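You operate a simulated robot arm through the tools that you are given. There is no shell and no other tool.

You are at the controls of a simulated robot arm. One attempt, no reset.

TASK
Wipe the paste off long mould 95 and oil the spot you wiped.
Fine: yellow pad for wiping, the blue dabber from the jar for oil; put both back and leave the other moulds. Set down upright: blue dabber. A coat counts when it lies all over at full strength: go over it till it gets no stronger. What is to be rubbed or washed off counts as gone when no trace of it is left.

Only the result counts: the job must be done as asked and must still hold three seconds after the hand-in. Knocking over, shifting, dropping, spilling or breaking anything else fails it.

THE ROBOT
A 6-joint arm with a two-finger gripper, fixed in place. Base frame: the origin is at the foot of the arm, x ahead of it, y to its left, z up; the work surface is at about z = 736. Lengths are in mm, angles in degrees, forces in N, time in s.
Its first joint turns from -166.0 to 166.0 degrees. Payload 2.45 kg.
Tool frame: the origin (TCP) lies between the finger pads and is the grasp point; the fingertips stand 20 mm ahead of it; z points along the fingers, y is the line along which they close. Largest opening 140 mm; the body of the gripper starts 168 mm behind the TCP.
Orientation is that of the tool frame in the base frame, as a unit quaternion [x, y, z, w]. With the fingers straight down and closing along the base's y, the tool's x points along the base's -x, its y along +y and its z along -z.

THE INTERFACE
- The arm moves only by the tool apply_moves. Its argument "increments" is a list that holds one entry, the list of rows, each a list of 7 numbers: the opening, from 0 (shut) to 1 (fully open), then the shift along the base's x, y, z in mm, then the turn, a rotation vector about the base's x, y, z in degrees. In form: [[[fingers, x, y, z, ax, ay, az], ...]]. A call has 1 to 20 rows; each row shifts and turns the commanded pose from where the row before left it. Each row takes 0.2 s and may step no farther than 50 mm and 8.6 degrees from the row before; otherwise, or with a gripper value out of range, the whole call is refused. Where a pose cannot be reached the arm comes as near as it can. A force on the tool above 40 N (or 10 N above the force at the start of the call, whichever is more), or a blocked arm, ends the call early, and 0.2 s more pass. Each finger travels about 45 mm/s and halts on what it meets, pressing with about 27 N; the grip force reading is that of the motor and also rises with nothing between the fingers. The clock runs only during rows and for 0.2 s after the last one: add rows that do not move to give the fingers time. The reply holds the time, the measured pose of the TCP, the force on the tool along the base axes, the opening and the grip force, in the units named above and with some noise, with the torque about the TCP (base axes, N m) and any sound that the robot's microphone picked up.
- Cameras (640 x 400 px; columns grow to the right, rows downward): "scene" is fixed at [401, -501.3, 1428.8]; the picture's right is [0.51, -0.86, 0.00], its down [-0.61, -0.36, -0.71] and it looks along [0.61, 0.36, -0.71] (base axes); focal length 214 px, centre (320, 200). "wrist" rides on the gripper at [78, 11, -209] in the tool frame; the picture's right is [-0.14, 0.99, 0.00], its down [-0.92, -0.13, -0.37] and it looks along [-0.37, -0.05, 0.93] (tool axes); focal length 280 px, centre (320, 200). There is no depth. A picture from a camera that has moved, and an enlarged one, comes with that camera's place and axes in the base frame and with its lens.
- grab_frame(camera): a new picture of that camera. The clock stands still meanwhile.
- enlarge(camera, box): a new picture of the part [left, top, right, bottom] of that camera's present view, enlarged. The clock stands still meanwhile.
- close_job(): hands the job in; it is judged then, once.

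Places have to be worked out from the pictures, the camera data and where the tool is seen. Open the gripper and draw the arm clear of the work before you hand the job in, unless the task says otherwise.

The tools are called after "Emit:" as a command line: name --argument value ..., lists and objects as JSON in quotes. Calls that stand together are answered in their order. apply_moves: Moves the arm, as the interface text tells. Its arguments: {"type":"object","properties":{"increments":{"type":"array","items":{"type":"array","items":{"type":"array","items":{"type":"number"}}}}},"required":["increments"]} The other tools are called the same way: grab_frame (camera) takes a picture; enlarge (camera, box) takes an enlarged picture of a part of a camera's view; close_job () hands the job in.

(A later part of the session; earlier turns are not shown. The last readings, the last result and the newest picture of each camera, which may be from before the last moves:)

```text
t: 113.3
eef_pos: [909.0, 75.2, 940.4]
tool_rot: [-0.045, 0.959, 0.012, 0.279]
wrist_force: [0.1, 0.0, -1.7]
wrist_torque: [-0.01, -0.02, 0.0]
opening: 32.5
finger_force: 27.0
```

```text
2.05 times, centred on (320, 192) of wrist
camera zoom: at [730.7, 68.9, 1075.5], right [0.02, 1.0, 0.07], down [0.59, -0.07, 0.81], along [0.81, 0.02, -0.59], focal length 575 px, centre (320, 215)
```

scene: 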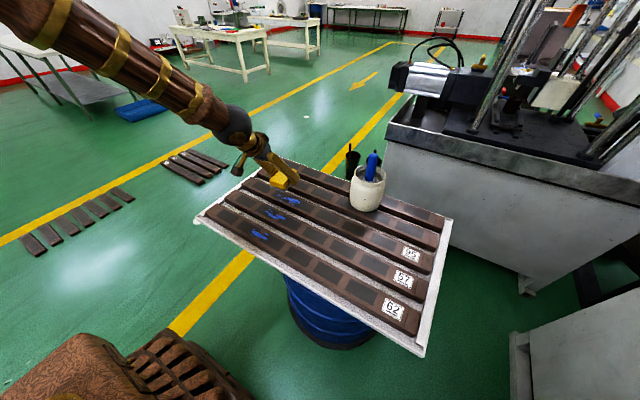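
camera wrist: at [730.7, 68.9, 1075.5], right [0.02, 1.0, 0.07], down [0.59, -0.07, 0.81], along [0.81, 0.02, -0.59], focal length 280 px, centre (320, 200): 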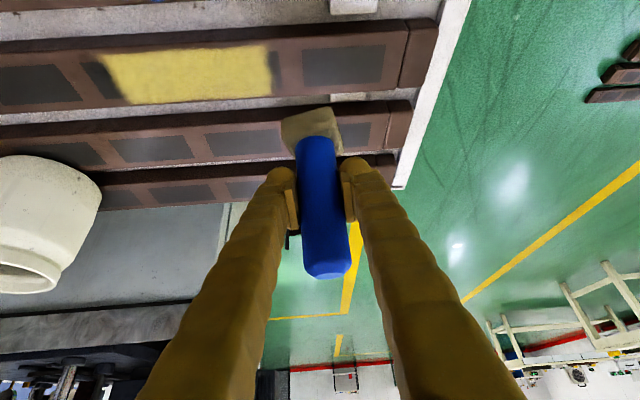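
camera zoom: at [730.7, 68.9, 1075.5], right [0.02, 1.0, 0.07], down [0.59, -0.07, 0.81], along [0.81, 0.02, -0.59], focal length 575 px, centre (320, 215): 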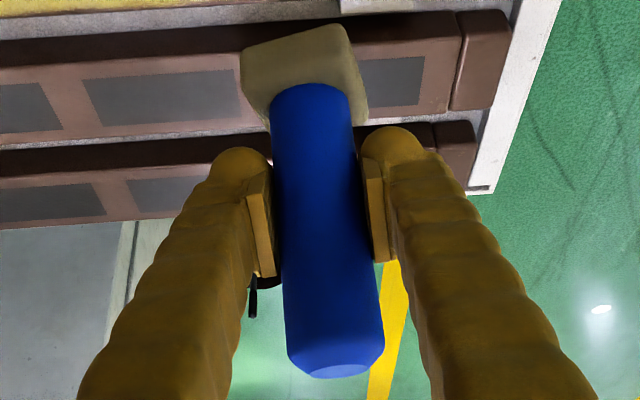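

I need to compare the coat's edges to where the paste was. By my pixel bookkeeping in the fixed scene view, the near edge of the film barely reaches one former paste speck, so I'll zoom in hard on the film's edges.

Emit:
enlarge --camera "scene" --box '[268, 185, 298, 207]'

Emit:
enlarge --camera "scene" --box '[286, 190, 316, 212]'

```text
16.00 times, centred on (283, 196) of scene
camera zoom: at [401.0, -501.3, 1428.8], right [0.51, -0.86, 0.0], down [-0.61, -0.36, -0.71], along [0.61, 0.36, -0.71], focal length 3432 px, centre (912, 264)
```

zoom: 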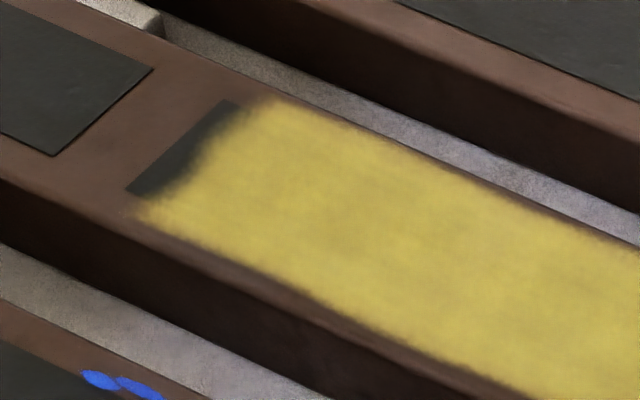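

```text
16.00 times, centred on (301, 201) of scene
camera zoom: at [401.0, -501.3, 1428.8], right [0.51, -0.86, 0.0], down [-0.61, -0.36, -0.71], along [0.61, 0.36, -0.71], focal length 3432 px, centre (624, 184)
```

zoom: 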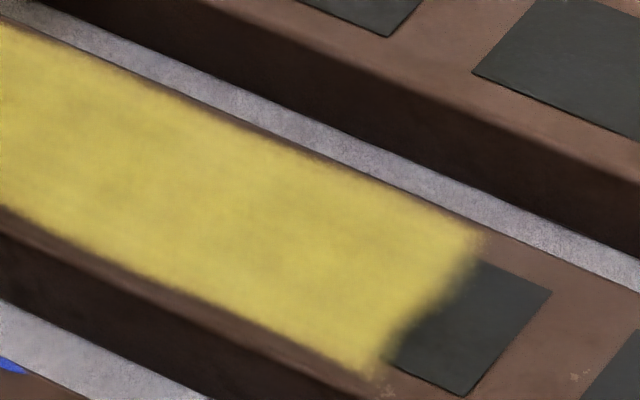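

The film nearly reaches both edges of the mould, but two former specks sit right on its soft borders, so I must extend it to the very edges. The dabber looks pitched roughly 7° (top toward +x); I'll counter-rotate the tool by −7° about y and verify.

Emit:
apply_moves --increments '[[[0.1, 0, 0, 0, 0, -3.5, 0], [0.1, 0, 0, 0, 0, -3.5, 0], [0.1, 0, 0, 0, 0, 0, 0], [0.1, 0, 0, 0, 0, 0, 0]]]'

Emit:
enlarge --camera "scene" --box '[255, 135, 295, 180]'

Emit:
enlarge --camera "wrist" --box '[260, 95, 380, 290]'

```text
t: 114.3
eef_pos: [909.5, 73.8, 941.2]
tool_rot: [-0.046, 0.941, 0.01, 0.336]
wrist_force: [-0.3, -0.3, -0.4]
wrist_torque: [0.01, 0.0, 0.0]
opening: 32.5
finger_force: 26.9
```

```text
8.89 times, centred on (275, 158) of scene
camera zoom: at [401.0, -501.3, 1428.8], right [0.51, -0.86, 0.0], down [-0.61, -0.36, -0.71], along [0.61, 0.36, -0.71], focal length 1906 px, centre (720, 578)
```

zoom: 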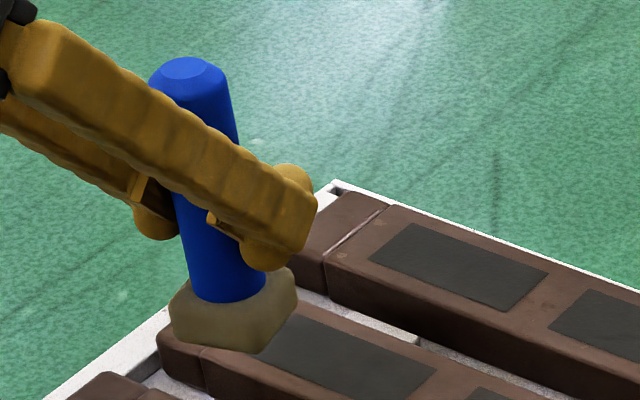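

```text
2.05 times, centred on (320, 192) of wrist
camera zoom: at [715.8, 67.2, 1052.3], right [0.01, 1.0, 0.07], down [0.49, -0.07, 0.87], along [0.87, 0.03, -0.49], focal length 575 px, centre (320, 215)
```

zoom: 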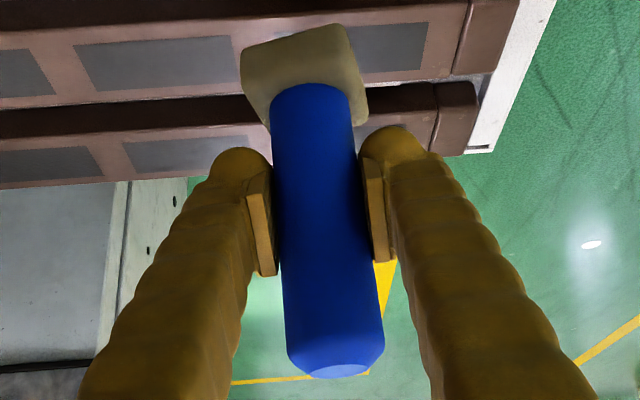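

After the −7° turn the handle's image slope is within about 2° of true vertical. I'll add −2° and bring the dabber over the near edge lane (head centre ≈ x 884, TCP ≈ 877).

Emit:
apply_moves --increments '[[[0.1, -16, -25, -15, 0, -2, 0], [0.1, -16, -24, -25, 0, 0, 0], [0.1, 0, -10, -25, 0, 0, 0], [0.1, 0, 0, -18, 0, 0, 0], [0.1, 0, 0, -5, 0, 0, 0], [0.1, 0, 0, 0, 0, 0, 0]]]'

Emit:
enlarge --camera "scene" --box '[255, 155, 315, 210]'

Emit:
enlarge --camera "wrist" --box '[160, 60, 480, 260]'

```text
t: 115.7
eef_pos: [878.7, 12.9, 852.7]
tool_rot: [-0.046, 0.934, 0.008, 0.353]
wrist_force: [-0.5, -0.5, -1.4]
wrist_torque: [-0.01, 0.05, 0.0]
opening: 32.4
finger_force: 27.1
```

```text
7.27 times, centred on (285, 182) of scene
camera zoom: at [401.0, -501.3, 1428.8], right [0.51, -0.86, 0.0], down [-0.61, -0.36, -0.71], along [0.61, 0.36, -0.71], focal length 1560 px, centre (574, 327)
```

zoom: 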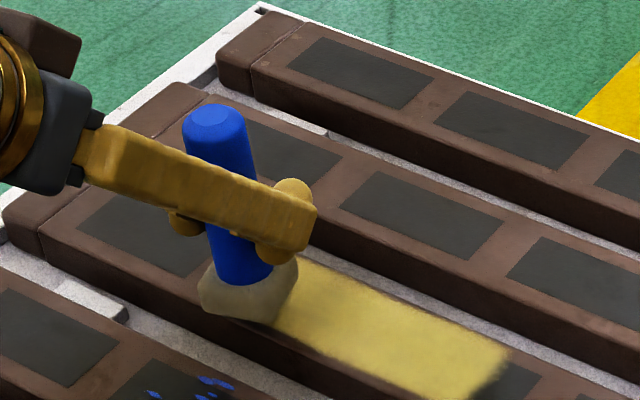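

```text
2.00 times, centred on (320, 160) of wrist
camera zoom: at [680.8, 7.1, 957.3], right [0.01, 1.0, 0.07], down [0.46, -0.07, 0.89], along [0.89, 0.02, -0.45], focal length 561 px, centre (320, 280)
```

zoom: 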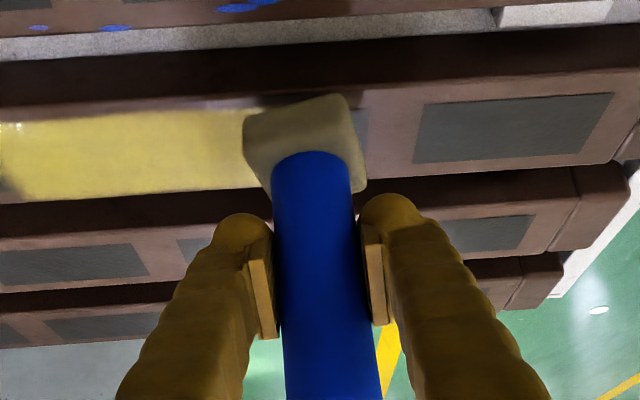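

The head hangs nearly flat over the near edge. I'll lower to contact in small steps.

Emit:
apply_moves --increments '[[[0.1, 0, 0, -2, 0, 0, 0], [0.1, 0, 0, -2, 0, 0, 0], [0.1, 0, 0, 0, 0, 0, 0]]]'

Emit:
apply_moves --increments '[[[0.1, 0, 0, -1, 0, 0, 0], [0.1, 0, 0, -1, 0, 0, 0], [0.1, 0, 0, 0, 0, 0, 0]]]'

Emit:
apply_moves --increments '[[[0.1, 0, 0, -1, 0, 0, 0], [0.1, 0, 0, 0, 0, 0, 0]]]'

```text
t: 116.5
eef_pos: [878.8, 11.9, 846.8]
tool_rot: [-0.046, 0.934, 0.009, 0.353]
wrist_force: [0.6, 0.0, -1.0]
wrist_torque: [0.04, 0.02, -0.01]
opening: 32.4
finger_force: 27.1
```

```text
t: 117.3
eef_pos: [878.2, 12.4, 846.2]
tool_rot: [-0.046, 0.934, 0.008, 0.354]
wrist_force: [-0.3, 0.4, -1.2]
wrist_torque: [0.0, -0.01, -0.02]
opening: 32.3
finger_force: 26.3
```

```text
t: 117.9
eef_pos: [878.4, 12.6, 844.9]
tool_rot: [-0.046, 0.935, 0.008, 0.353]
wrist_force: [-0.5, -0.2, -0.7]
wrist_torque: [0.04, 0.01, -0.02]
opening: 32.3
finger_force: 27.3
```

Emit:
apply_moves --increments '[[[0.1, 0, 0, -1, 0, 0, 0], [0.1, 0, 0, -1, 0, 0, 0], [0.1, 0, 0, 0, 0, 0, 0]]]'

Emit:
apply_moves --increments '[[[0.1, 0, 0, -1, 0, 0, 0], [0.1, 0, 0, 0, 0, 0, 0]]]'

Emit:
apply_moves --increments '[[[0.1, 0, 0, -1, 0, 0, 0], [0.1, 0, 0, 0, 0, 0, 0]]]'

```text
t: 118.7
eef_pos: [877.8, 12.3, 844.1]
tool_rot: [-0.046, 0.934, 0.007, 0.354]
wrist_force: [1.3, 0.1, -0.9]
wrist_torque: [0.0, -0.01, 0.01]
opening: 32.4
finger_force: 26.8
```

```text
t: 119.3
eef_pos: [878.0, 14.0, 842.0]
tool_rot: [-0.047, 0.934, 0.009, 0.353]
wrist_force: [-0.3, -0.5, -1.7]
wrist_torque: [-0.02, 0.02, -0.01]
opening: 32.4
finger_force: 27.2
```

```text
t: 119.9
eef_pos: [879.1, 13.9, 841.2]
tool_rot: [-0.046, 0.934, 0.008, 0.354]
wrist_force: [-0.1, 0.4, -0.4]
wrist_torque: [0.01, 0.04, 0.0]
opening: 32.3
finger_force: 27.0
```

Emit:
apply_moves --increments '[[[0.1, 0, 0, -1, 0, 0, 0], [0.1, 0, 0, 0, 0, 0, 0]]]'

Emit:
apply_moves --increments '[[[0.1, 0, 0, -1, 0, 0, 0], [0.1, 0, 0, 0, 0, 0, 0]]]'

Emit:
enlarge --camera "scene" --box '[265, 170, 310, 205]'

```text
t: 120.5
eef_pos: [878.8, 13.5, 839.9]
tool_rot: [-0.047, 0.934, 0.009, 0.354]
wrist_force: [-0.5, -0.7, -1.3]
wrist_torque: [-0.04, 0.0, 0.01]
opening: 32.1
finger_force: 27.5
```

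```text
t: 121.1
eef_pos: [877.8, 14.3, 838.7]
tool_rot: [-0.046, 0.934, 0.009, 0.354]
wrist_force: [0.1, -0.5, -0.7]
wrist_torque: [0.0, 0.01, 0.01]
opening: 32.7
finger_force: 26.2
```

```text
11.43 times, centred on (288, 188) of scene
camera zoom: at [401.0, -501.3, 1428.8], right [0.51, -0.86, 0.0], down [-0.61, -0.36, -0.71], along [0.61, 0.36, -0.71], focal length 2451 px, centre (691, 343)
```

zoom: 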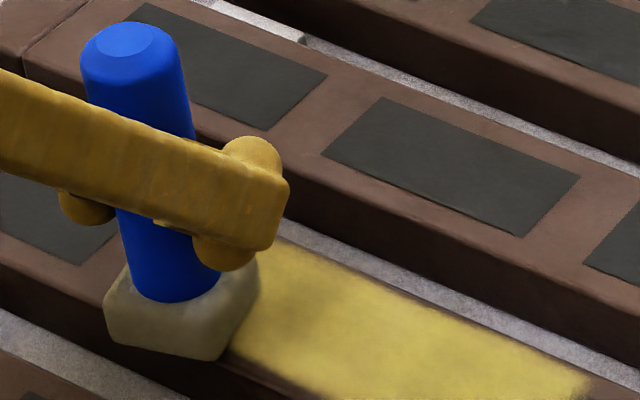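

Still a hair above. I'll continue down.

Emit:
apply_moves --increments '[[[0.1, 0, 0, -0.8, 0, 0, 0], [0.1, 0, 0, 0, 0, 0, 0]]]'

Emit:
apply_moves --increments '[[[0.1, 0, 0, -0.8, 0, 0, 0], [0.1, 0, 0, 0, 0, 0, 0]]]'

Emit:
apply_moves --increments '[[[0.1, 0, 0, -0.8, 0, 0, 0], [0.1, 0, 0, 0, 0, 0, 0]]]'

```text
t: 121.7
eef_pos: [879.1, 14.4, 838.3]
tool_rot: [-0.047, 0.934, 0.008, 0.354]
wrist_force: [-1.2, 0.1, -0.1]
wrist_torque: [0.08, -0.01, 0.0]
opening: 32.4
finger_force: 27.6
```

```text
t: 122.3
eef_pos: [878.8, 14.4, 838.0]
tool_rot: [-0.047, 0.934, 0.009, 0.354]
wrist_force: [-1.9, -4.4, 13.5]
wrist_torque: [0.07, 0.1, 0.05]
opening: 32.5
finger_force: 27.4
```

```text
t: 122.9
eef_pos: [878.4, 13.6, 838.7]
tool_rot: [-0.046, 0.934, 0.008, 0.355]
wrist_force: [-1.8, -10.1, 22.1]
wrist_torque: [-0.16, 0.06, 0.04]
opening: 32.4
finger_force: 26.8
```

Contact at 22 N with torque near zero, so the head is flat. I'll sweep −y along the near edge.

Emit:
apply_moves --increments '[[[0.1, 0, -5, 0.3, 0, 0, 0], [0.1, 0, -8, 0, 0, 0, 0], [0.1, 0, -8, 0, 0, 0, 0], [0.1, 0, -8, 0, 0, 0, 0], [0.1, 0, -6, 0, 0, 0, 0]]]'

Emit:
enlarge --camera "scene" --box '[265, 175, 310, 210]'

Emit:
enlarge --camera "wrist" --box '[200, 80, 480, 220]'

```text
t: 124.1
eef_pos: [879.0, -21.1, 837.1]
tool_rot: [-0.047, 0.934, 0.009, 0.354]
wrist_force: [-1.4, 17.2, 23.0]
wrist_torque: [0.84, 0.08, 0.04]
opening: 32.5
finger_force: 27.3
```

```text
11.43 times, centred on (288, 192) of scene
camera zoom: at [401.0, -501.3, 1428.8], right [0.51, -0.86, 0.0], down [-0.61, -0.36, -0.71], along [0.61, 0.36, -0.71], focal length 2451 px, centre (691, 286)
```

zoom: 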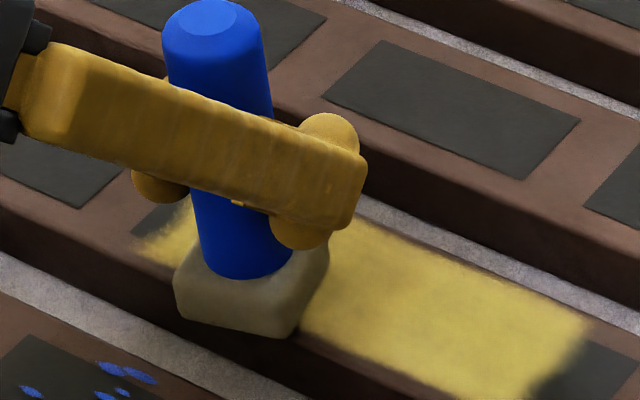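

```text
2.29 times, centred on (340, 150) of wrist
camera zoom: at [681.0, -26.7, 942.4], right [0.01, 1.0, 0.07], down [0.45, -0.07, 0.89], along [0.89, 0.02, -0.45], focal length 641 px, centre (274, 314)
```

zoom: 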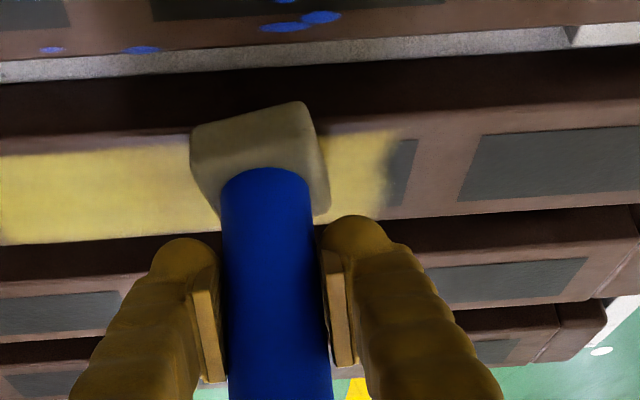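

The head overlaps the near edge as wanted, with 23 N. I'll continue along −y.

Emit:
apply_moves --increments '[[[0.1, 0, -6, 0.2, 0, 0, 0], [0.1, 0, -8, 0, 0, 0, 0], [0.1, 0, -8, 0, 0, 0, 0], [0.1, 0, -8, 0, 0, 0, 0], [0.1, 0, -8, 0, 0, 0, 0]]]'

Emit:
apply_moves --increments '[[[0.1, 0, -6, 0, 0, 0, 0], [0.1, 0, -8, 0, 0, 0, 0], [0.1, 0, -8, 0, 0, 0, 0], [0.1, 0, -8, 0, 0, 0, 0], [0.1, 0, -8, 0, 0, 0, 0]]]'

Emit:
enlarge --camera "wrist" --box '[200, 80, 480, 220]'

```text
t: 125.3
eef_pos: [877.5, -59.2, 836.9]
tool_rot: [-0.047, 0.935, 0.008, 0.352]
wrist_force: [-1.1, 0.7, -0.6]
wrist_torque: [0.1, -0.01, 0.03]
opening: 32.6
finger_force: 27.3
```

```text
t: 126.5
eef_pos: [879.5, -97.2, 836.9]
tool_rot: [-0.046, 0.934, 0.008, 0.354]
wrist_force: [0.2, 11.8, 14.8]
wrist_torque: [0.66, 0.03, 0.0]
opening: 32.4
finger_force: 26.8
```

```text
2.29 times, centred on (340, 150) of wrist
camera zoom: at [680.6, -103.2, 942.4], right [0.01, 1.0, 0.07], down [0.45, -0.07, 0.89], along [0.89, 0.02, -0.45], focal length 641 px, centre (274, 314)
```

zoom: 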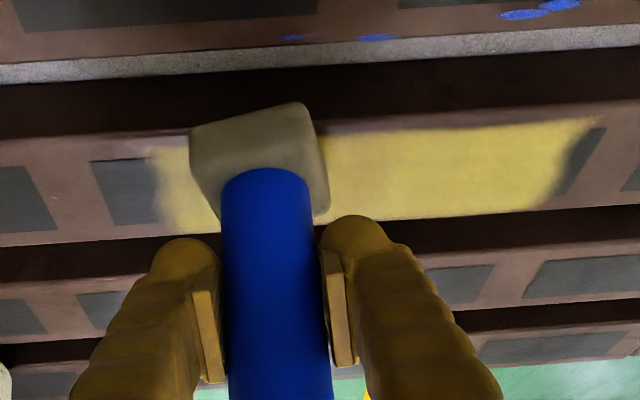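

The film's near border may be a fixed limit of the coatable area. I'll finish this lane to the left end, then lift and compare borders in the fixed view.

Emit:
apply_moves --increments '[[[0.1, 0, -6, 0, 0, 0, 0], [0.1, 0, -8, 0, 0, 0, 0], [0.1, 0, -8, 0, 0, 0, 0], [0.1, 0, -4, 0, 0, 0, 0], [0.1, 0, 0, 0, 0, 0, 0]]]'

Emit:
apply_moves --increments '[[[0.1, 0, 0, 8, 0, 0, 0], [0.1, 0, -20, 30, 0, 0, 0], [0.1, 0, -40, 25, 0, 0, 0], [0.1, 0, -40, 0, 0, 0, 0], [0.1, 0, 0, 0, 0, 0, 0]]]'

Emit:
enlarge --camera "scene" --box '[268, 185, 298, 207]'

Emit:
enlarge --camera "scene" --box '[286, 190, 316, 212]'

Emit:
grab_frame --camera "wrist"

```text
t: 127.7
eef_pos: [878.7, -124.4, 838.4]
tool_rot: [-0.046, 0.934, 0.008, 0.354]
wrist_force: [0.7, 4.1, 5.6]
wrist_torque: [0.43, -0.02, 0.01]
opening: 32.4
finger_force: 26.6
```

```text
t: 128.9
eef_pos: [879.7, -222.8, 899.5]
tool_rot: [-0.045, 0.934, 0.008, 0.354]
wrist_force: [0.3, 0.0, -2.3]
wrist_torque: [0.02, 0.03, -0.01]
opening: 32.5
finger_force: 27.0
```

```text
16.00 times, centred on (283, 196) of scene
camera zoom: at [401.0, -501.3, 1428.8], right [0.51, -0.86, 0.0], down [-0.61, -0.36, -0.71], along [0.61, 0.36, -0.71], focal length 3432 px, centre (912, 264)
```

zoom: 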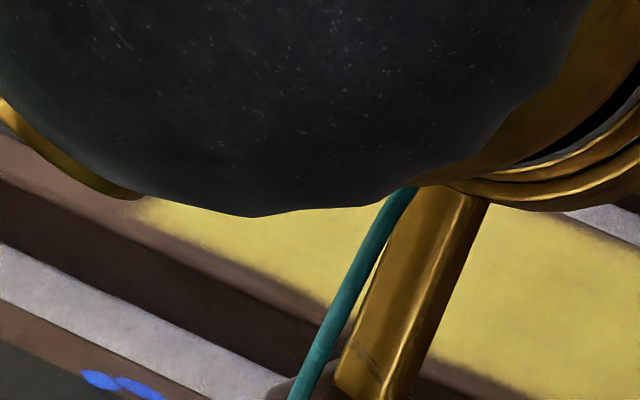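

```text
16.00 times, centred on (301, 201) of scene
camera zoom: at [401.0, -501.3, 1428.8], right [0.51, -0.86, 0.0], down [-0.61, -0.36, -0.71], along [0.61, 0.36, -0.71], focal length 3432 px, centre (624, 184)
```

zoom: 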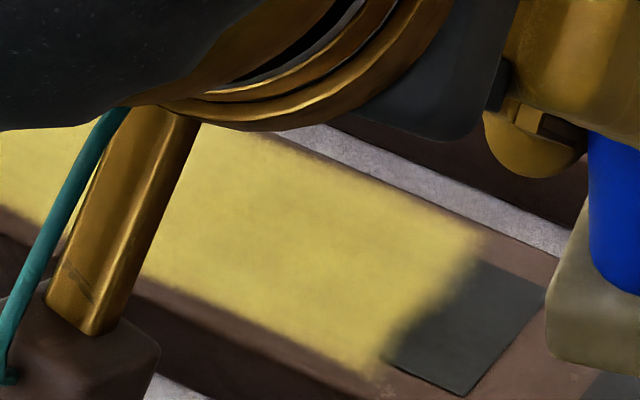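

```text
taken
camera wrist: at [682.3, -228.5, 1005.2], right [0.01, 1.0, 0.07], down [0.46, -0.07, 0.89], along [0.89, 0.02, -0.45], focal length 280 px, centre (320, 200)
```

wrist: 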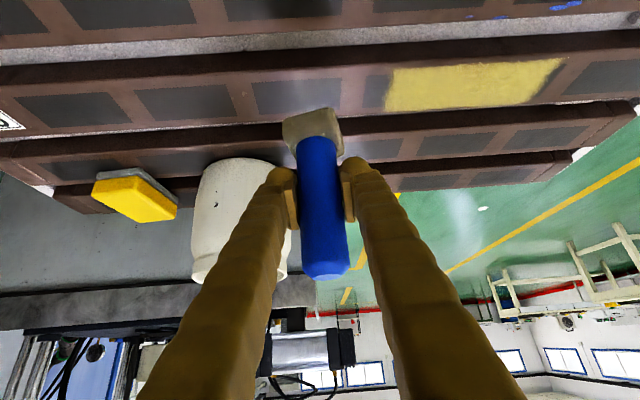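

The borders are unchanged after the extra edge pass, so the coatable area is bounded there and fully covered. I'll check strength and uniformity closely.

Emit:
enlarge --camera "wrist" --box '[360, 40, 580, 130]'

```text
2.91 times, centred on (470, 85) of wrist
camera zoom: at [682.3, -228.5, 1005.2], right [0.01, 1.0, 0.07], down [0.46, -0.07, 0.89], along [0.89, 0.02, -0.45], focal length 816 px, centre (-116, 534)
```

zoom: 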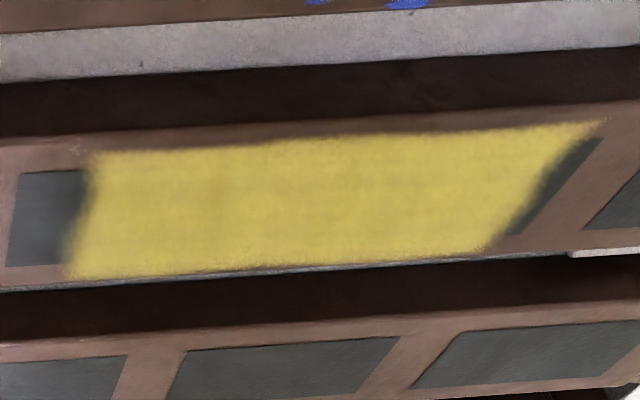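

Uniform. To be certain that it gets no stronger, I'll do one more pass with the now-flat head, starting with the far lane.

Emit:
apply_moves --increments '[[[0.1, 8, 40, 0, 0, 0, 0], [0.1, 8, 40, -20, 0, 0, 0], [0.1, 8, 25, -20, 0, 0, 0], [0.1, 0, 0, -12, 0, 0, 0], [0.1, 0, 0, -5, 0, 0, 0], [0.1, 0, 0, 0, 0, 0, 0]]]'

Emit:
apply_moves --increments '[[[0.1, 0, 0, -2, 0, 0, 0], [0.1, 0, 0, -1, 0, 0, 0], [0.1, 0, 0, 0, 0, 0, 0]]]'

Emit:
apply_moves --increments '[[[0.1, 0, 0, -0.8, 0, 0, 0], [0.1, 0, 0, 0, 0, 0, 0]]]'

```text
t: 130.3
eef_pos: [903.3, -117.8, 842.4]
tool_rot: [-0.047, 0.934, 0.009, 0.353]
wrist_force: [0.4, 0.1, -1.7]
wrist_torque: [0.0, 0.01, 0.0]
opening: 32.5
finger_force: 27.4
```

```text
t: 131.1
eef_pos: [902.7, -119.3, 840.0]
tool_rot: [-0.048, 0.934, 0.01, 0.353]
wrist_force: [1.0, -0.2, -1.3]
wrist_torque: [0.04, -0.02, -0.02]
opening: 32.3
finger_force: 26.9
```

```text
t: 131.7
eef_pos: [902.3, -119.7, 839.7]
tool_rot: [-0.046, 0.934, 0.008, 0.353]
wrist_force: [-0.3, 0.0, -1.3]
wrist_torque: [-0.01, 0.02, 0.01]
opening: 32.3
finger_force: 26.6
```

Emit:
apply_moves --increments '[[[0.1, 0, 0, -0.8, 0, 0, 0], [0.1, 0, 0, 0, 0, 0, 0]]]'

Emit:
apply_moves --increments '[[[0.1, 0, 0, -0.8, 0, 0, 0], [0.1, 0, 0, 0, 0, 0, 0]]]'

Emit:
apply_moves --increments '[[[0.1, 0, 0, -0.8, 0, 0, 0], [0.1, 0, 0, 0, 0, 0, 0]]]'

```text
t: 132.3
eef_pos: [902.3, -117.3, 838.2]
tool_rot: [-0.047, 0.934, 0.008, 0.354]
wrist_force: [0.0, -0.3, -1.2]
wrist_torque: [0.01, 0.0, 0.03]
opening: 32.5
finger_force: 26.8
```

```text
t: 132.9
eef_pos: [903.3, -118.7, 838.3]
tool_rot: [-0.047, 0.934, 0.009, 0.353]
wrist_force: [-0.5, 0.3, -1.8]
wrist_torque: [-0.02, 0.05, -0.01]
opening: 32.4
finger_force: 27.0
```

```text
t: 133.5
eef_pos: [902.1, -118.5, 836.4]
tool_rot: [-0.047, 0.934, 0.009, 0.354]
wrist_force: [2.0, 0.1, 1.5]
wrist_torque: [0.07, -0.07, -0.04]
opening: 32.5
finger_force: 27.1
```

Nearly touching (force just rising). I'll press slightly more and sweep +y.

Emit:
apply_moves --increments '[[[0.1, 0, 0, -0.7, 0, 0, 0], [0.1, 0, 4, 0, 0, 0, 0], [0.1, 0, 8, 0, 0, 0, 0], [0.1, 0, 8, 0, 0, 0, 0], [0.1, 0, 8, 0, 0, 0, 0]]]'

Emit:
apply_moves --increments '[[[0.1, 0, 8, 0, 0, 0, 0], [0.1, 0, 10, 0, 0, 0, 0], [0.1, 0, 10, 0, 0, 0, 0], [0.1, 0, 10, 0, 0, 0, 0], [0.1, 0, 0, 0, 0, 0, 0]]]'

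```text
t: 134.7
eef_pos: [901.6, -91.3, 838.3]
tool_rot: [-0.047, 0.934, 0.008, 0.355]
wrist_force: [0.5, -14.9, 20.9]
wrist_torque: [-0.57, 0.03, 0.07]
opening: 32.2
finger_force: 26.7
```

```text
t: 135.2
eef_pos: [902.5, -76.6, 836.3]
tool_rot: [-0.046, 0.934, 0.008, 0.354]
wrist_force: [-2.2, 0.4, 4.4]
wrist_torque: [0.24, 0.01, 0.05]
opening: 32.3
finger_force: 26.7
stopped in row 2: the force on the tool passed its limit at 42 N (the readings are from after the stop); the commanded pose is now the measured one
```

It stopped at the force limit and is now at about 4 N. I'll continue right from here with lighter contact.

Emit:
apply_moves --increments '[[[0.1, 0, 6, 0, 0, 0, 0], [0.1, 0, 8, 0, 0, 0, 0], [0.1, 0, 8, 0, 0, 0, 0], [0.1, 0, 8, 0, 0, 0, 0], [0.1, 0, 8, 0, 0, 0, 0]]]'

Emit:
apply_moves --increments '[[[0.1, 0, 6, 0, 0, 0, 0], [0.1, 0, 8, 0, 0, 0, 0], [0.1, 0, 8, 0, 0, 0, 0], [0.1, 0, 8, 0, 0, 0, 0], [0.1, 0, 8, 0, 0, 0, 0]]]'

```text
t: 136.4
eef_pos: [902.7, -38.0, 837.4]
tool_rot: [-0.046, 0.934, 0.008, 0.355]
wrist_force: [1.2, -7.8, 12.3]
wrist_torque: [-0.27, -0.03, 0.02]
opening: 32.4
finger_force: 26.9
```

```text
t: 137.6
eef_pos: [902.5, -0.6, 836.6]
tool_rot: [-0.047, 0.934, 0.008, 0.354]
wrist_force: [1.0, -2.7, 2.8]
wrist_torque: [-0.01, -0.1, -0.02]
opening: 32.5
finger_force: 27.2
```

Good contact most of the way. I'll press a bit and finish the right end, then shift to the near lane.

Emit:
apply_moves --increments '[[[0.1, 0, 5, -0.5, 0, 0, 0], [0.1, 0, 8, 0, 0, 0, 0], [0.1, 0, 8, 0, 0, 0, 0], [0.1, 0, 8, 0, 0, 0, 0], [0.1, 0, 5, 0, 0, 0, 0]]]'

Emit:
apply_moves --increments '[[[0.1, -6, 0, 0.3, 0, 0, 0], [0.1, -7, 0, 0, 0, 0, 0], [0.1, -6, 0, 0, 0, 0, 0], [0.1, 0, 0, 0, 0, 0, 0]]]'

```text
t: 138.8
eef_pos: [903.2, 32.2, 838.1]
tool_rot: [-0.045, 0.934, 0.008, 0.355]
wrist_force: [-2.1, -6.9, 12.5]
wrist_torque: [-0.32, 0.16, 0.03]
opening: 32.6
finger_force: 27.0
```

```text
t: 139.8
eef_pos: [884.5, 34.1, 836.7]
tool_rot: [-0.047, 0.934, 0.008, 0.355]
wrist_force: [7.7, -1.5, 20.1]
wrist_torque: [0.27, -0.16, -0.07]
opening: 32.2
finger_force: 27.6
```

Contact at 20 N on the near lane. I'll sweep back −y in pieces.

Emit:
apply_moves --increments '[[[0.1, 0, -5, 0.2, 0, 0, 0], [0.1, 0, -8, 0, 0, 0, 0], [0.1, 0, -8, 0, 0, 0, 0], [0.1, 0, -8, 0, 0, 0, 0], [0.1, 0, -8, 0, 0, 0, 0]]]'

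Emit:
apply_moves --increments '[[[0.1, 0, -6, 0, 0, 0, 0], [0.1, 0, -8, 0, 0, 0, 0], [0.1, 0, -8, 0, 0, 0, 0], [0.1, 0, -8, 0, 0, 0, 0], [0.1, 0, -8, 0, 0, 0, 0]]]'

Emit:
apply_moves --increments '[[[0.1, 0, -6, -0.3, 0, 0, 0], [0.1, 0, -8, 0, 0, 0, 0], [0.1, 0, -8, 0, 0, 0, 0], [0.1, 0, -8, 0, 0, 0, 0], [0.1, 0, -8, 0, 0, 0, 0]]]'

```text
t: 141.0
eef_pos: [883.0, -4.6, 836.5]
tool_rot: [-0.046, 0.934, 0.008, 0.354]
wrist_force: [1.6, 7.3, 8.9]
wrist_torque: [0.25, 0.07, -0.08]
opening: 32.3
finger_force: 27.0
```

```text
t: 142.2
eef_pos: [883.6, -42.1, 836.8]
tool_rot: [-0.046, 0.934, 0.008, 0.354]
wrist_force: [-0.7, -0.6, -1.1]
wrist_torque: [-0.03, -0.03, 0.02]
opening: 32.5
finger_force: 27.2
```

```text
t: 143.4
eef_pos: [884.1, -79.7, 835.5]
tool_rot: [-0.047, 0.934, 0.008, 0.355]
wrist_force: [0.4, 9.9, 12.6]
wrist_torque: [0.69, 0.2, -0.17]
opening: 32.3
finger_force: 27.3
```

Contact 12 N again. I'll finish the left end and lift to compare.

Emit:
apply_moves --increments '[[[0.1, 0, -6, 0, 0, 0, 0], [0.1, 0, -8, 0, 0, 0, 0], [0.1, 0, -8, 0, 0, 0, 0], [0.1, 0, -8, 0, 0, 0, 0], [0.1, 0, -10, 0, 0, 0, 0]]]'

Emit:
apply_moves --increments '[[[0.1, 0, 0, 8, 0, 0, 0], [0.1, 0, -20, 30, 0, 0, 0], [0.1, 0, -40, 27, 0, 0, 0], [0.1, 0, -40, 0, 0, 0, 0], [0.1, 0, 0, 0, 0, 0, 0]]]'

Emit:
grab_frame --camera "wrist"

Emit:
enlarge --camera "wrist" --box '[360, 40, 580, 130]'

```text
t: 144.6
eef_pos: [882.7, -119.3, 835.3]
tool_rot: [-0.047, 0.934, 0.008, 0.354]
wrist_force: [0.1, 3.5, 5.1]
wrist_torque: [0.42, 0.06, -0.02]
opening: 32.4
finger_force: 26.7
```

```text
t: 145.8
eef_pos: [884.4, -218.9, 902.2]
tool_rot: [-0.047, 0.934, 0.009, 0.355]
wrist_force: [-0.4, 0.9, -1.8]
wrist_torque: [0.03, 0.01, 0.0]
opening: 32.2
finger_force: 27.5
```

```text
taken
camera wrist: at [686.0, -225.6, 1007.1], right [0.01, 1.0, 0.07], down [0.45, -0.07, 0.89], along [0.89, 0.02, -0.45], focal length 280 px, centre (320, 200)
```

wrist: 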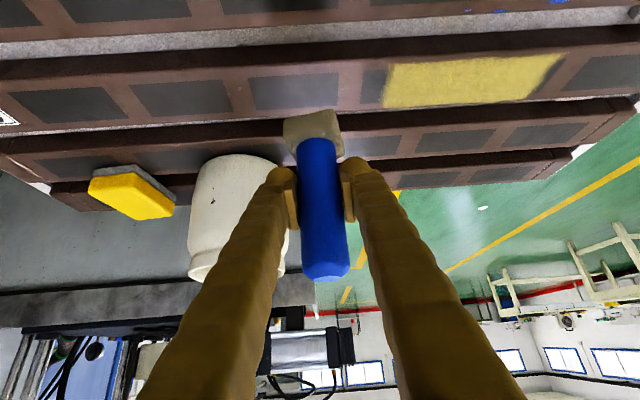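

```text
2.91 times, centred on (470, 85) of wrist
camera zoom: at [686.0, -225.6, 1007.1], right [0.01, 1.0, 0.07], down [0.45, -0.07, 0.89], along [0.89, 0.02, -0.45], focal length 816 px, centre (-116, 534)
```

zoom: 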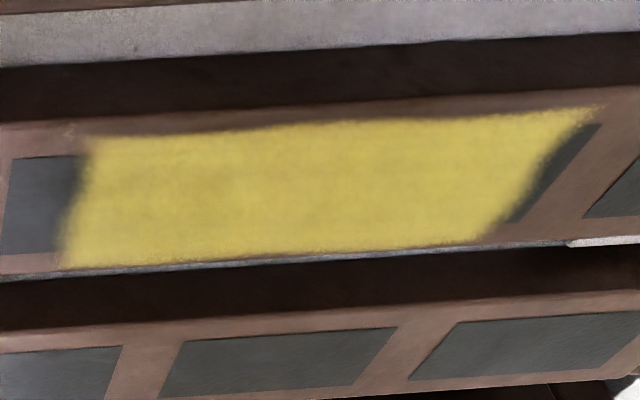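

No further change, so the coat is at full strength. Before returning the dabber, I'll check its lean from the scene camera.

Emit:
enlarge --camera "scene" --box '[290, 140, 350, 220]'

Emit:
enlarge --camera "wrist" --box '[260, 95, 380, 290]'

```text
5.00 times, centred on (320, 180) of scene
camera zoom: at [401.0, -501.3, 1428.8], right [0.51, -0.86, 0.0], down [-0.61, -0.36, -0.71], along [0.61, 0.36, -0.71], focal length 1072 px, centre (320, 300)
```

zoom: 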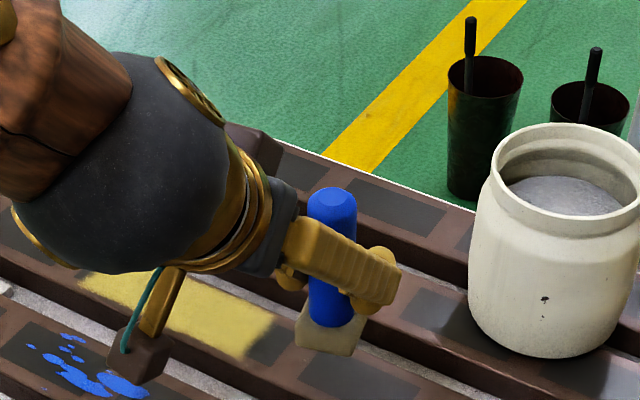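

```text
2.05 times, centred on (320, 192) of wrist
camera zoom: at [686.0, -225.6, 1007.1], right [0.01, 1.0, 0.07], down [0.45, -0.07, 0.89], along [0.89, 0.02, -0.45], focal length 575 px, centre (320, 215)
```

zoom: 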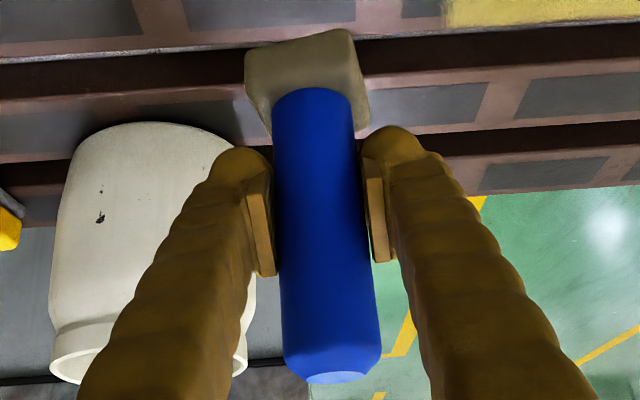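

The handle's midline is essentially vertical. I'll raise to z≈1031, move over to the jar's y, then forward above the jar mouth.

Emit:
apply_moves --increments '[[[0.1, 0, 0, 43, 0, 0, 0], [0.1, 0, 0, 43, 0, 0, 0], [0.1, 0, -10, 43, 0, 0, 0], [0.1, 0, -34, 0, 0, 0, 0], [0.1, 0, -34, 0, 0, 0, 0], [0.1, 0, -34, 0, 0, 0, 0], [0.1, 42, 0, 0, 0, 0, 0], [0.1, 42, 0, 0, 0, 0, 0], [0.1, 42, 0, 0, 0, 0, 0], [0.1, 42, 0, 0, 0, 0, 0], [0.1, 0, 0, 0, 0, 0, 0], [0.1, 0, 0, 0, 0, 0, 0]]]'

Emit:
grab_frame --camera "wrist"

Emit:
enlarge --camera "scene" --box '[320, 100, 420, 220]'

```text
t: 148.4
eef_pos: [1052.8, -331.2, 1030.6]
tool_rot: [-0.046, 0.934, 0.008, 0.354]
wrist_force: [0.3, 0.3, -1.4]
wrist_torque: [0.02, -0.02, 0.05]
opening: 32.3
finger_force: 27.0
```

```text
taken
camera wrist: at [855.4, -337.8, 1136.4], right [0.01, 1.0, 0.07], down [0.45, -0.07, 0.89], along [0.89, 0.02, -0.45], focal length 280 px, centre (320, 200)
```

wrist: 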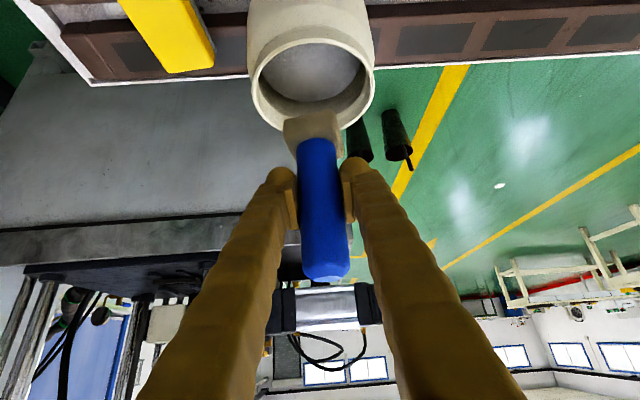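

```text
3.33 times, centred on (370, 160) of scene
camera zoom: at [401.0, -501.3, 1428.8], right [0.51, -0.86, 0.0], down [-0.61, -0.36, -0.71], along [0.61, 0.36, -0.71], focal length 715 px, centre (153, 333)
```

zoom: 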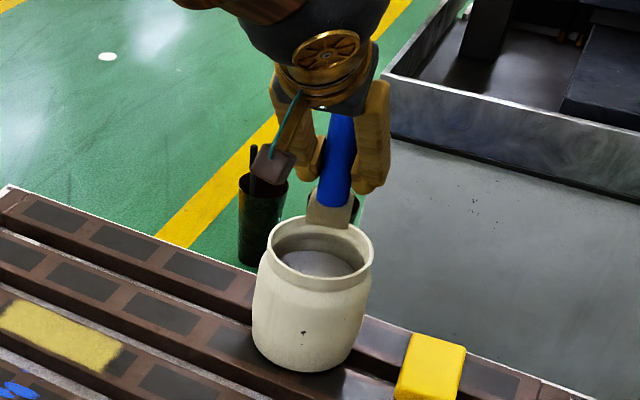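

The head is over the jar mouth within about a millimetre of its original place. I'll descend most of the way and check.

Emit:
apply_moves --increments '[[[0.1, 0, -1, -20, 0, 0, 0], [0.1, 0, 0, -20, 0, 0, 0], [0.1, 0, 0, -18, 0, 0, 0], [0.1, 0, 0, 0, 0, 0, 0]]]'

Emit:
grab_frame --camera "wrist"

Emit:
enlarge --camera "scene" --box '[330, 120, 410, 220]'

```text
t: 149.4
eef_pos: [1051.1, -333.6, 972.8]
tool_rot: [-0.046, 0.934, 0.008, 0.353]
wrist_force: [-0.5, 0.4, -2.1]
wrist_torque: [-0.02, 0.0, 0.0]
opening: 32.8
finger_force: 27.0
```

```text
taken
camera wrist: at [853.9, -339.8, 1078.3], right [0.01, 1.0, 0.07], down [0.45, -0.07, 0.89], along [0.89, 0.02, -0.45], focal length 280 px, centre (320, 200)
```

wrist: 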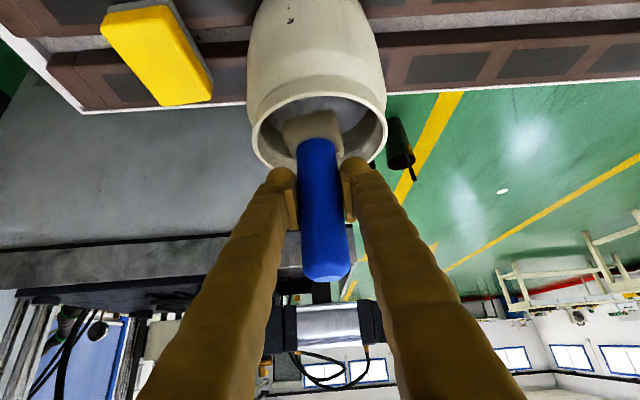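

```text
4.00 times, centred on (370, 170) of scene
camera zoom: at [401.0, -501.3, 1428.8], right [0.51, -0.86, 0.0], down [-0.61, -0.36, -0.71], along [0.61, 0.36, -0.71], focal length 858 px, centre (120, 320)
```

zoom: 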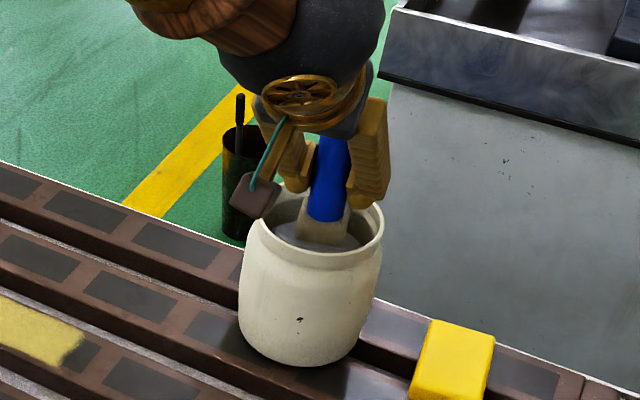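

The head enters the mouth well centred. I'll continue down slowly until it rests on the sponge.

Emit:
apply_moves --increments '[[[0.1, 0, 0, -12, 0, 0, 0], [0.1, 0, 0, -10, 0, 0, 0], [0.1, 0, 0, -5, 0, 0, 0], [0.1, 0, 0, 0, 0, 0, 0]]]'

Emit:
apply_moves --increments '[[[0.1, 0, 0, -2, 0, 0, 0], [0.1, 0, 0, 0, 0, 0, 0]]]'

Emit:
apply_moves --increments '[[[0.1, 0, 0, -1.5, 0, 0, 0], [0.1, 0, 0, 0, 0, 0, 0]]]'

```text
t: 150.4
eef_pos: [1052.4, -332.9, 946.5]
tool_rot: [-0.046, 0.933, 0.008, 0.355]
wrist_force: [-0.7, 0.3, -1.4]
wrist_torque: [0.0, 0.01, 0.02]
opening: 32.3
finger_force: 27.2
```

```text
t: 151.0
eef_pos: [1052.6, -333.1, 945.3]
tool_rot: [-0.047, 0.934, 0.009, 0.354]
wrist_force: [0.9, 0.0, -0.9]
wrist_torque: [-0.01, 0.0, 0.01]
opening: 32.6
finger_force: 27.1
```

```text
t: 151.6
eef_pos: [1052.1, -332.8, 942.9]
tool_rot: [-0.047, 0.934, 0.009, 0.354]
wrist_force: [-0.2, -0.3, -1.9]
wrist_torque: [-0.03, -0.01, 0.01]
opening: 32.4
finger_force: 27.3
```

Emit:
apply_moves --increments '[[[0.1, 0, 0, -1, 0, 0, 0], [0.1, 0, 0, 0, 0, 0, 0]]]'

Emit:
apply_moves --increments '[[[0.1, 0, 0, -1, 0, 0, 0], [0.1, 0, 0, 0, 0, 0, 0]]]'

Emit:
apply_moves --increments '[[[0.1, 0, 0, -1, 0, 0, 0], [0.1, 0, 0, 0, 0, 0, 0]]]'

```text
t: 152.2
eef_pos: [1052.0, -333.2, 942.2]
tool_rot: [-0.046, 0.934, 0.008, 0.354]
wrist_force: [0.0, 0.4, -1.7]
wrist_torque: [0.0, 0.0, -0.02]
opening: 32.5
finger_force: 27.1
```

```text
t: 152.8
eef_pos: [1051.6, -333.7, 939.4]
tool_rot: [-0.046, 0.934, 0.008, 0.354]
wrist_force: [0.2, 1.4, 2.4]
wrist_torque: [0.12, 0.0, -0.02]
opening: 32.1
finger_force: 27.1
```

```text
t: 153.4
eef_pos: [1052.2, -332.1, 938.9]
tool_rot: [-0.046, 0.934, 0.008, 0.355]
wrist_force: [-1.7, -0.6, 13.6]
wrist_torque: [0.21, 0.14, 0.03]
opening: 32.3
finger_force: 27.3
```

The head touches the sponge (z≈939, 14 N), as expected. I'll relieve slightly and look before releasing.

Emit:
apply_moves --increments '[[[0.1, 0, 0, 0.6, 0, 0, 0], [0.1, 0, 0, 0, 0, 0, 0]]]'

Emit:
grab_frame --camera "wrist"

Emit:
enlarge --camera "scene" --box '[330, 120, 410, 220]'

```text
t: 154.0
eef_pos: [1052.4, -332.8, 939.8]
tool_rot: [-0.047, 0.934, 0.008, 0.355]
wrist_force: [-1.0, -5.2, 12.4]
wrist_torque: [-0.05, -0.04, -0.02]
opening: 32.5
finger_force: 27.2
```

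```text
taken
camera wrist: at [854.3, -338.8, 1044.8], right [0.01, 1.0, 0.07], down [0.45, -0.07, 0.89], along [0.89, 0.02, -0.45], focal length 280 px, centre (320, 200)
```

wrist: 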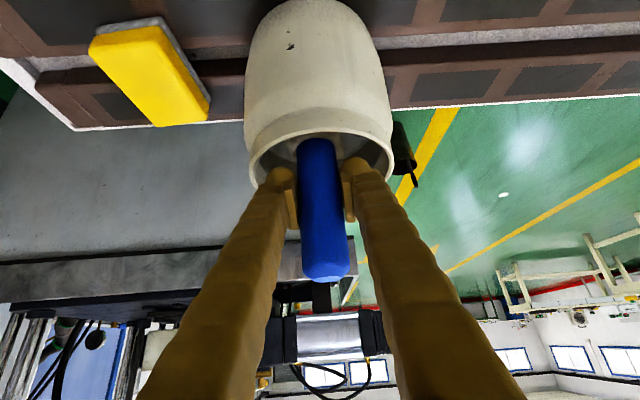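

```text
4.00 times, centred on (370, 170) of scene
camera zoom: at [401.0, -501.3, 1428.8], right [0.51, -0.86, 0.0], down [-0.61, -0.36, -0.71], along [0.61, 0.36, -0.71], focal length 858 px, centre (120, 320)
```

zoom: 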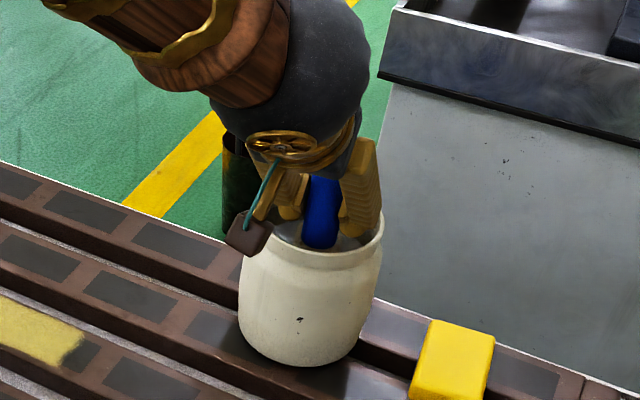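

The dabber stands on the sponge, centred. I'll open modestly (fingers stay inside the jar mouth), then check.

Emit:
apply_moves --increments '[[[0.2, 0, 0, 0.4, 0, 0, 0], [0.28, 0, 0, 0, 0, 0, 0], [0.33, 0, 0, 0, 0, 0, 0], [0.38, 0, 0, 0, 0, 0, 0], [0.38, 0, 0, 0, 0, 0, 0]]]'

Emit:
grab_frame --camera "wrist"

Emit:
enlarge --camera "scene" --box '[330, 120, 410, 220]'

```text
t: 155.2
eef_pos: [1052.8, -332.6, 939.8]
tool_rot: [-0.046, 0.934, 0.007, 0.355]
wrist_force: [-0.2, 0.3, -0.2]
wrist_torque: [0.0, -0.04, -0.02]
opening: 53.3
finger_force: 0.1
```

```text
taken
camera wrist: at [853.9, -338.5, 1044.6], right [0.01, 1.0, 0.07], down [0.45, -0.07, 0.89], along [0.89, 0.02, -0.45], focal length 280 px, centre (320, 200)
```

wrist: 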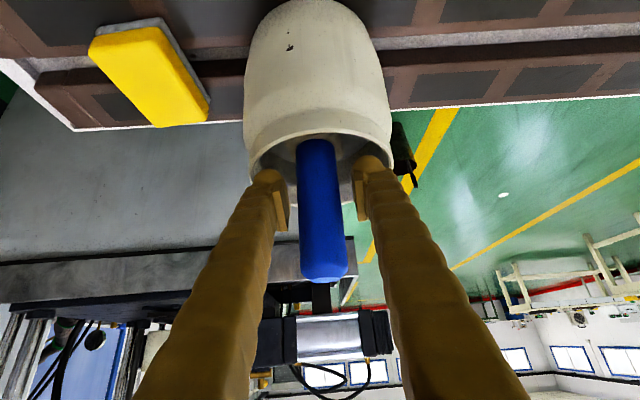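

```text
4.00 times, centred on (370, 170) of scene
camera zoom: at [401.0, -501.3, 1428.8], right [0.51, -0.86, 0.0], down [-0.61, -0.36, -0.71], along [0.61, 0.36, -0.71], focal length 858 px, centre (120, 320)
```

zoom: 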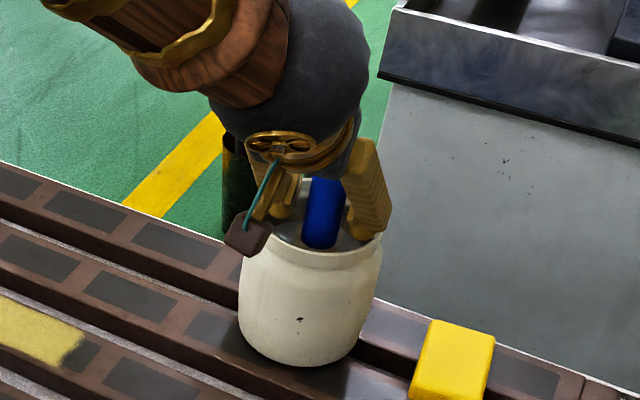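

The dabber stands free between the open fingers. I'll retract slowly back along the tool axis.

Emit:
apply_moves --increments '[[[0.38, -6.6, -0.6, 7.5, 0, 0, 0], [0.38, -13.2, -1.2, 15, 0, 0, 0], [0.38, -20, -1.8, 22.5, 0, 0, 0], [0.38, -26, -2.4, 30, 0, 0, 0], [0.38, -26, -2.4, 30, 0, 0, 0], [0.38, -26, -2.4, 30, 0, 0, 0], [0.38, 0, 0, 0, 0, 0, 0]]]'

Emit:
grab_frame --camera "wrist"

Emit:
enlarge --camera "scene" --box '[320, 120, 440, 240]'

```text
t: 156.8
eef_pos: [934.6, -344.2, 1076.8]
tool_rot: [-0.046, 0.934, 0.008, 0.355]
wrist_force: [-0.3, 0.0, 0.4]
wrist_torque: [-0.03, 0.01, 0.01]
opening: 53.3
finger_force: 0.0
```

```text
taken
camera wrist: at [736.8, -349.9, 1181.3], right [0.01, 1.0, 0.07], down [0.45, -0.07, 0.89], along [0.89, 0.02, -0.45], focal length 280 px, centre (320, 200)
```

wrist: 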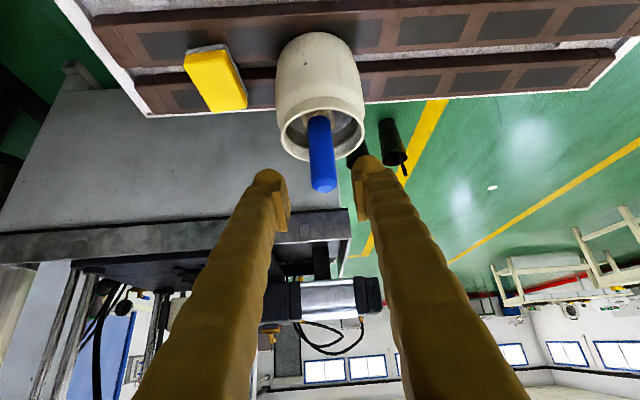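

```text
3.33 times, centred on (380, 180) of scene
camera zoom: at [401.0, -501.3, 1428.8], right [0.51, -0.86, 0.0], down [-0.61, -0.36, -0.71], along [0.61, 0.36, -0.71], focal length 715 px, centre (120, 267)
```

zoom: 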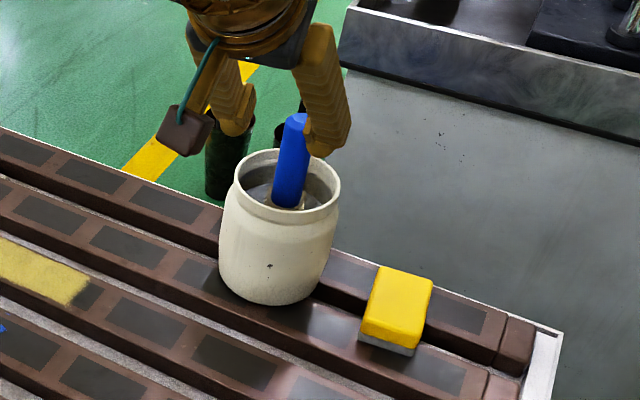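

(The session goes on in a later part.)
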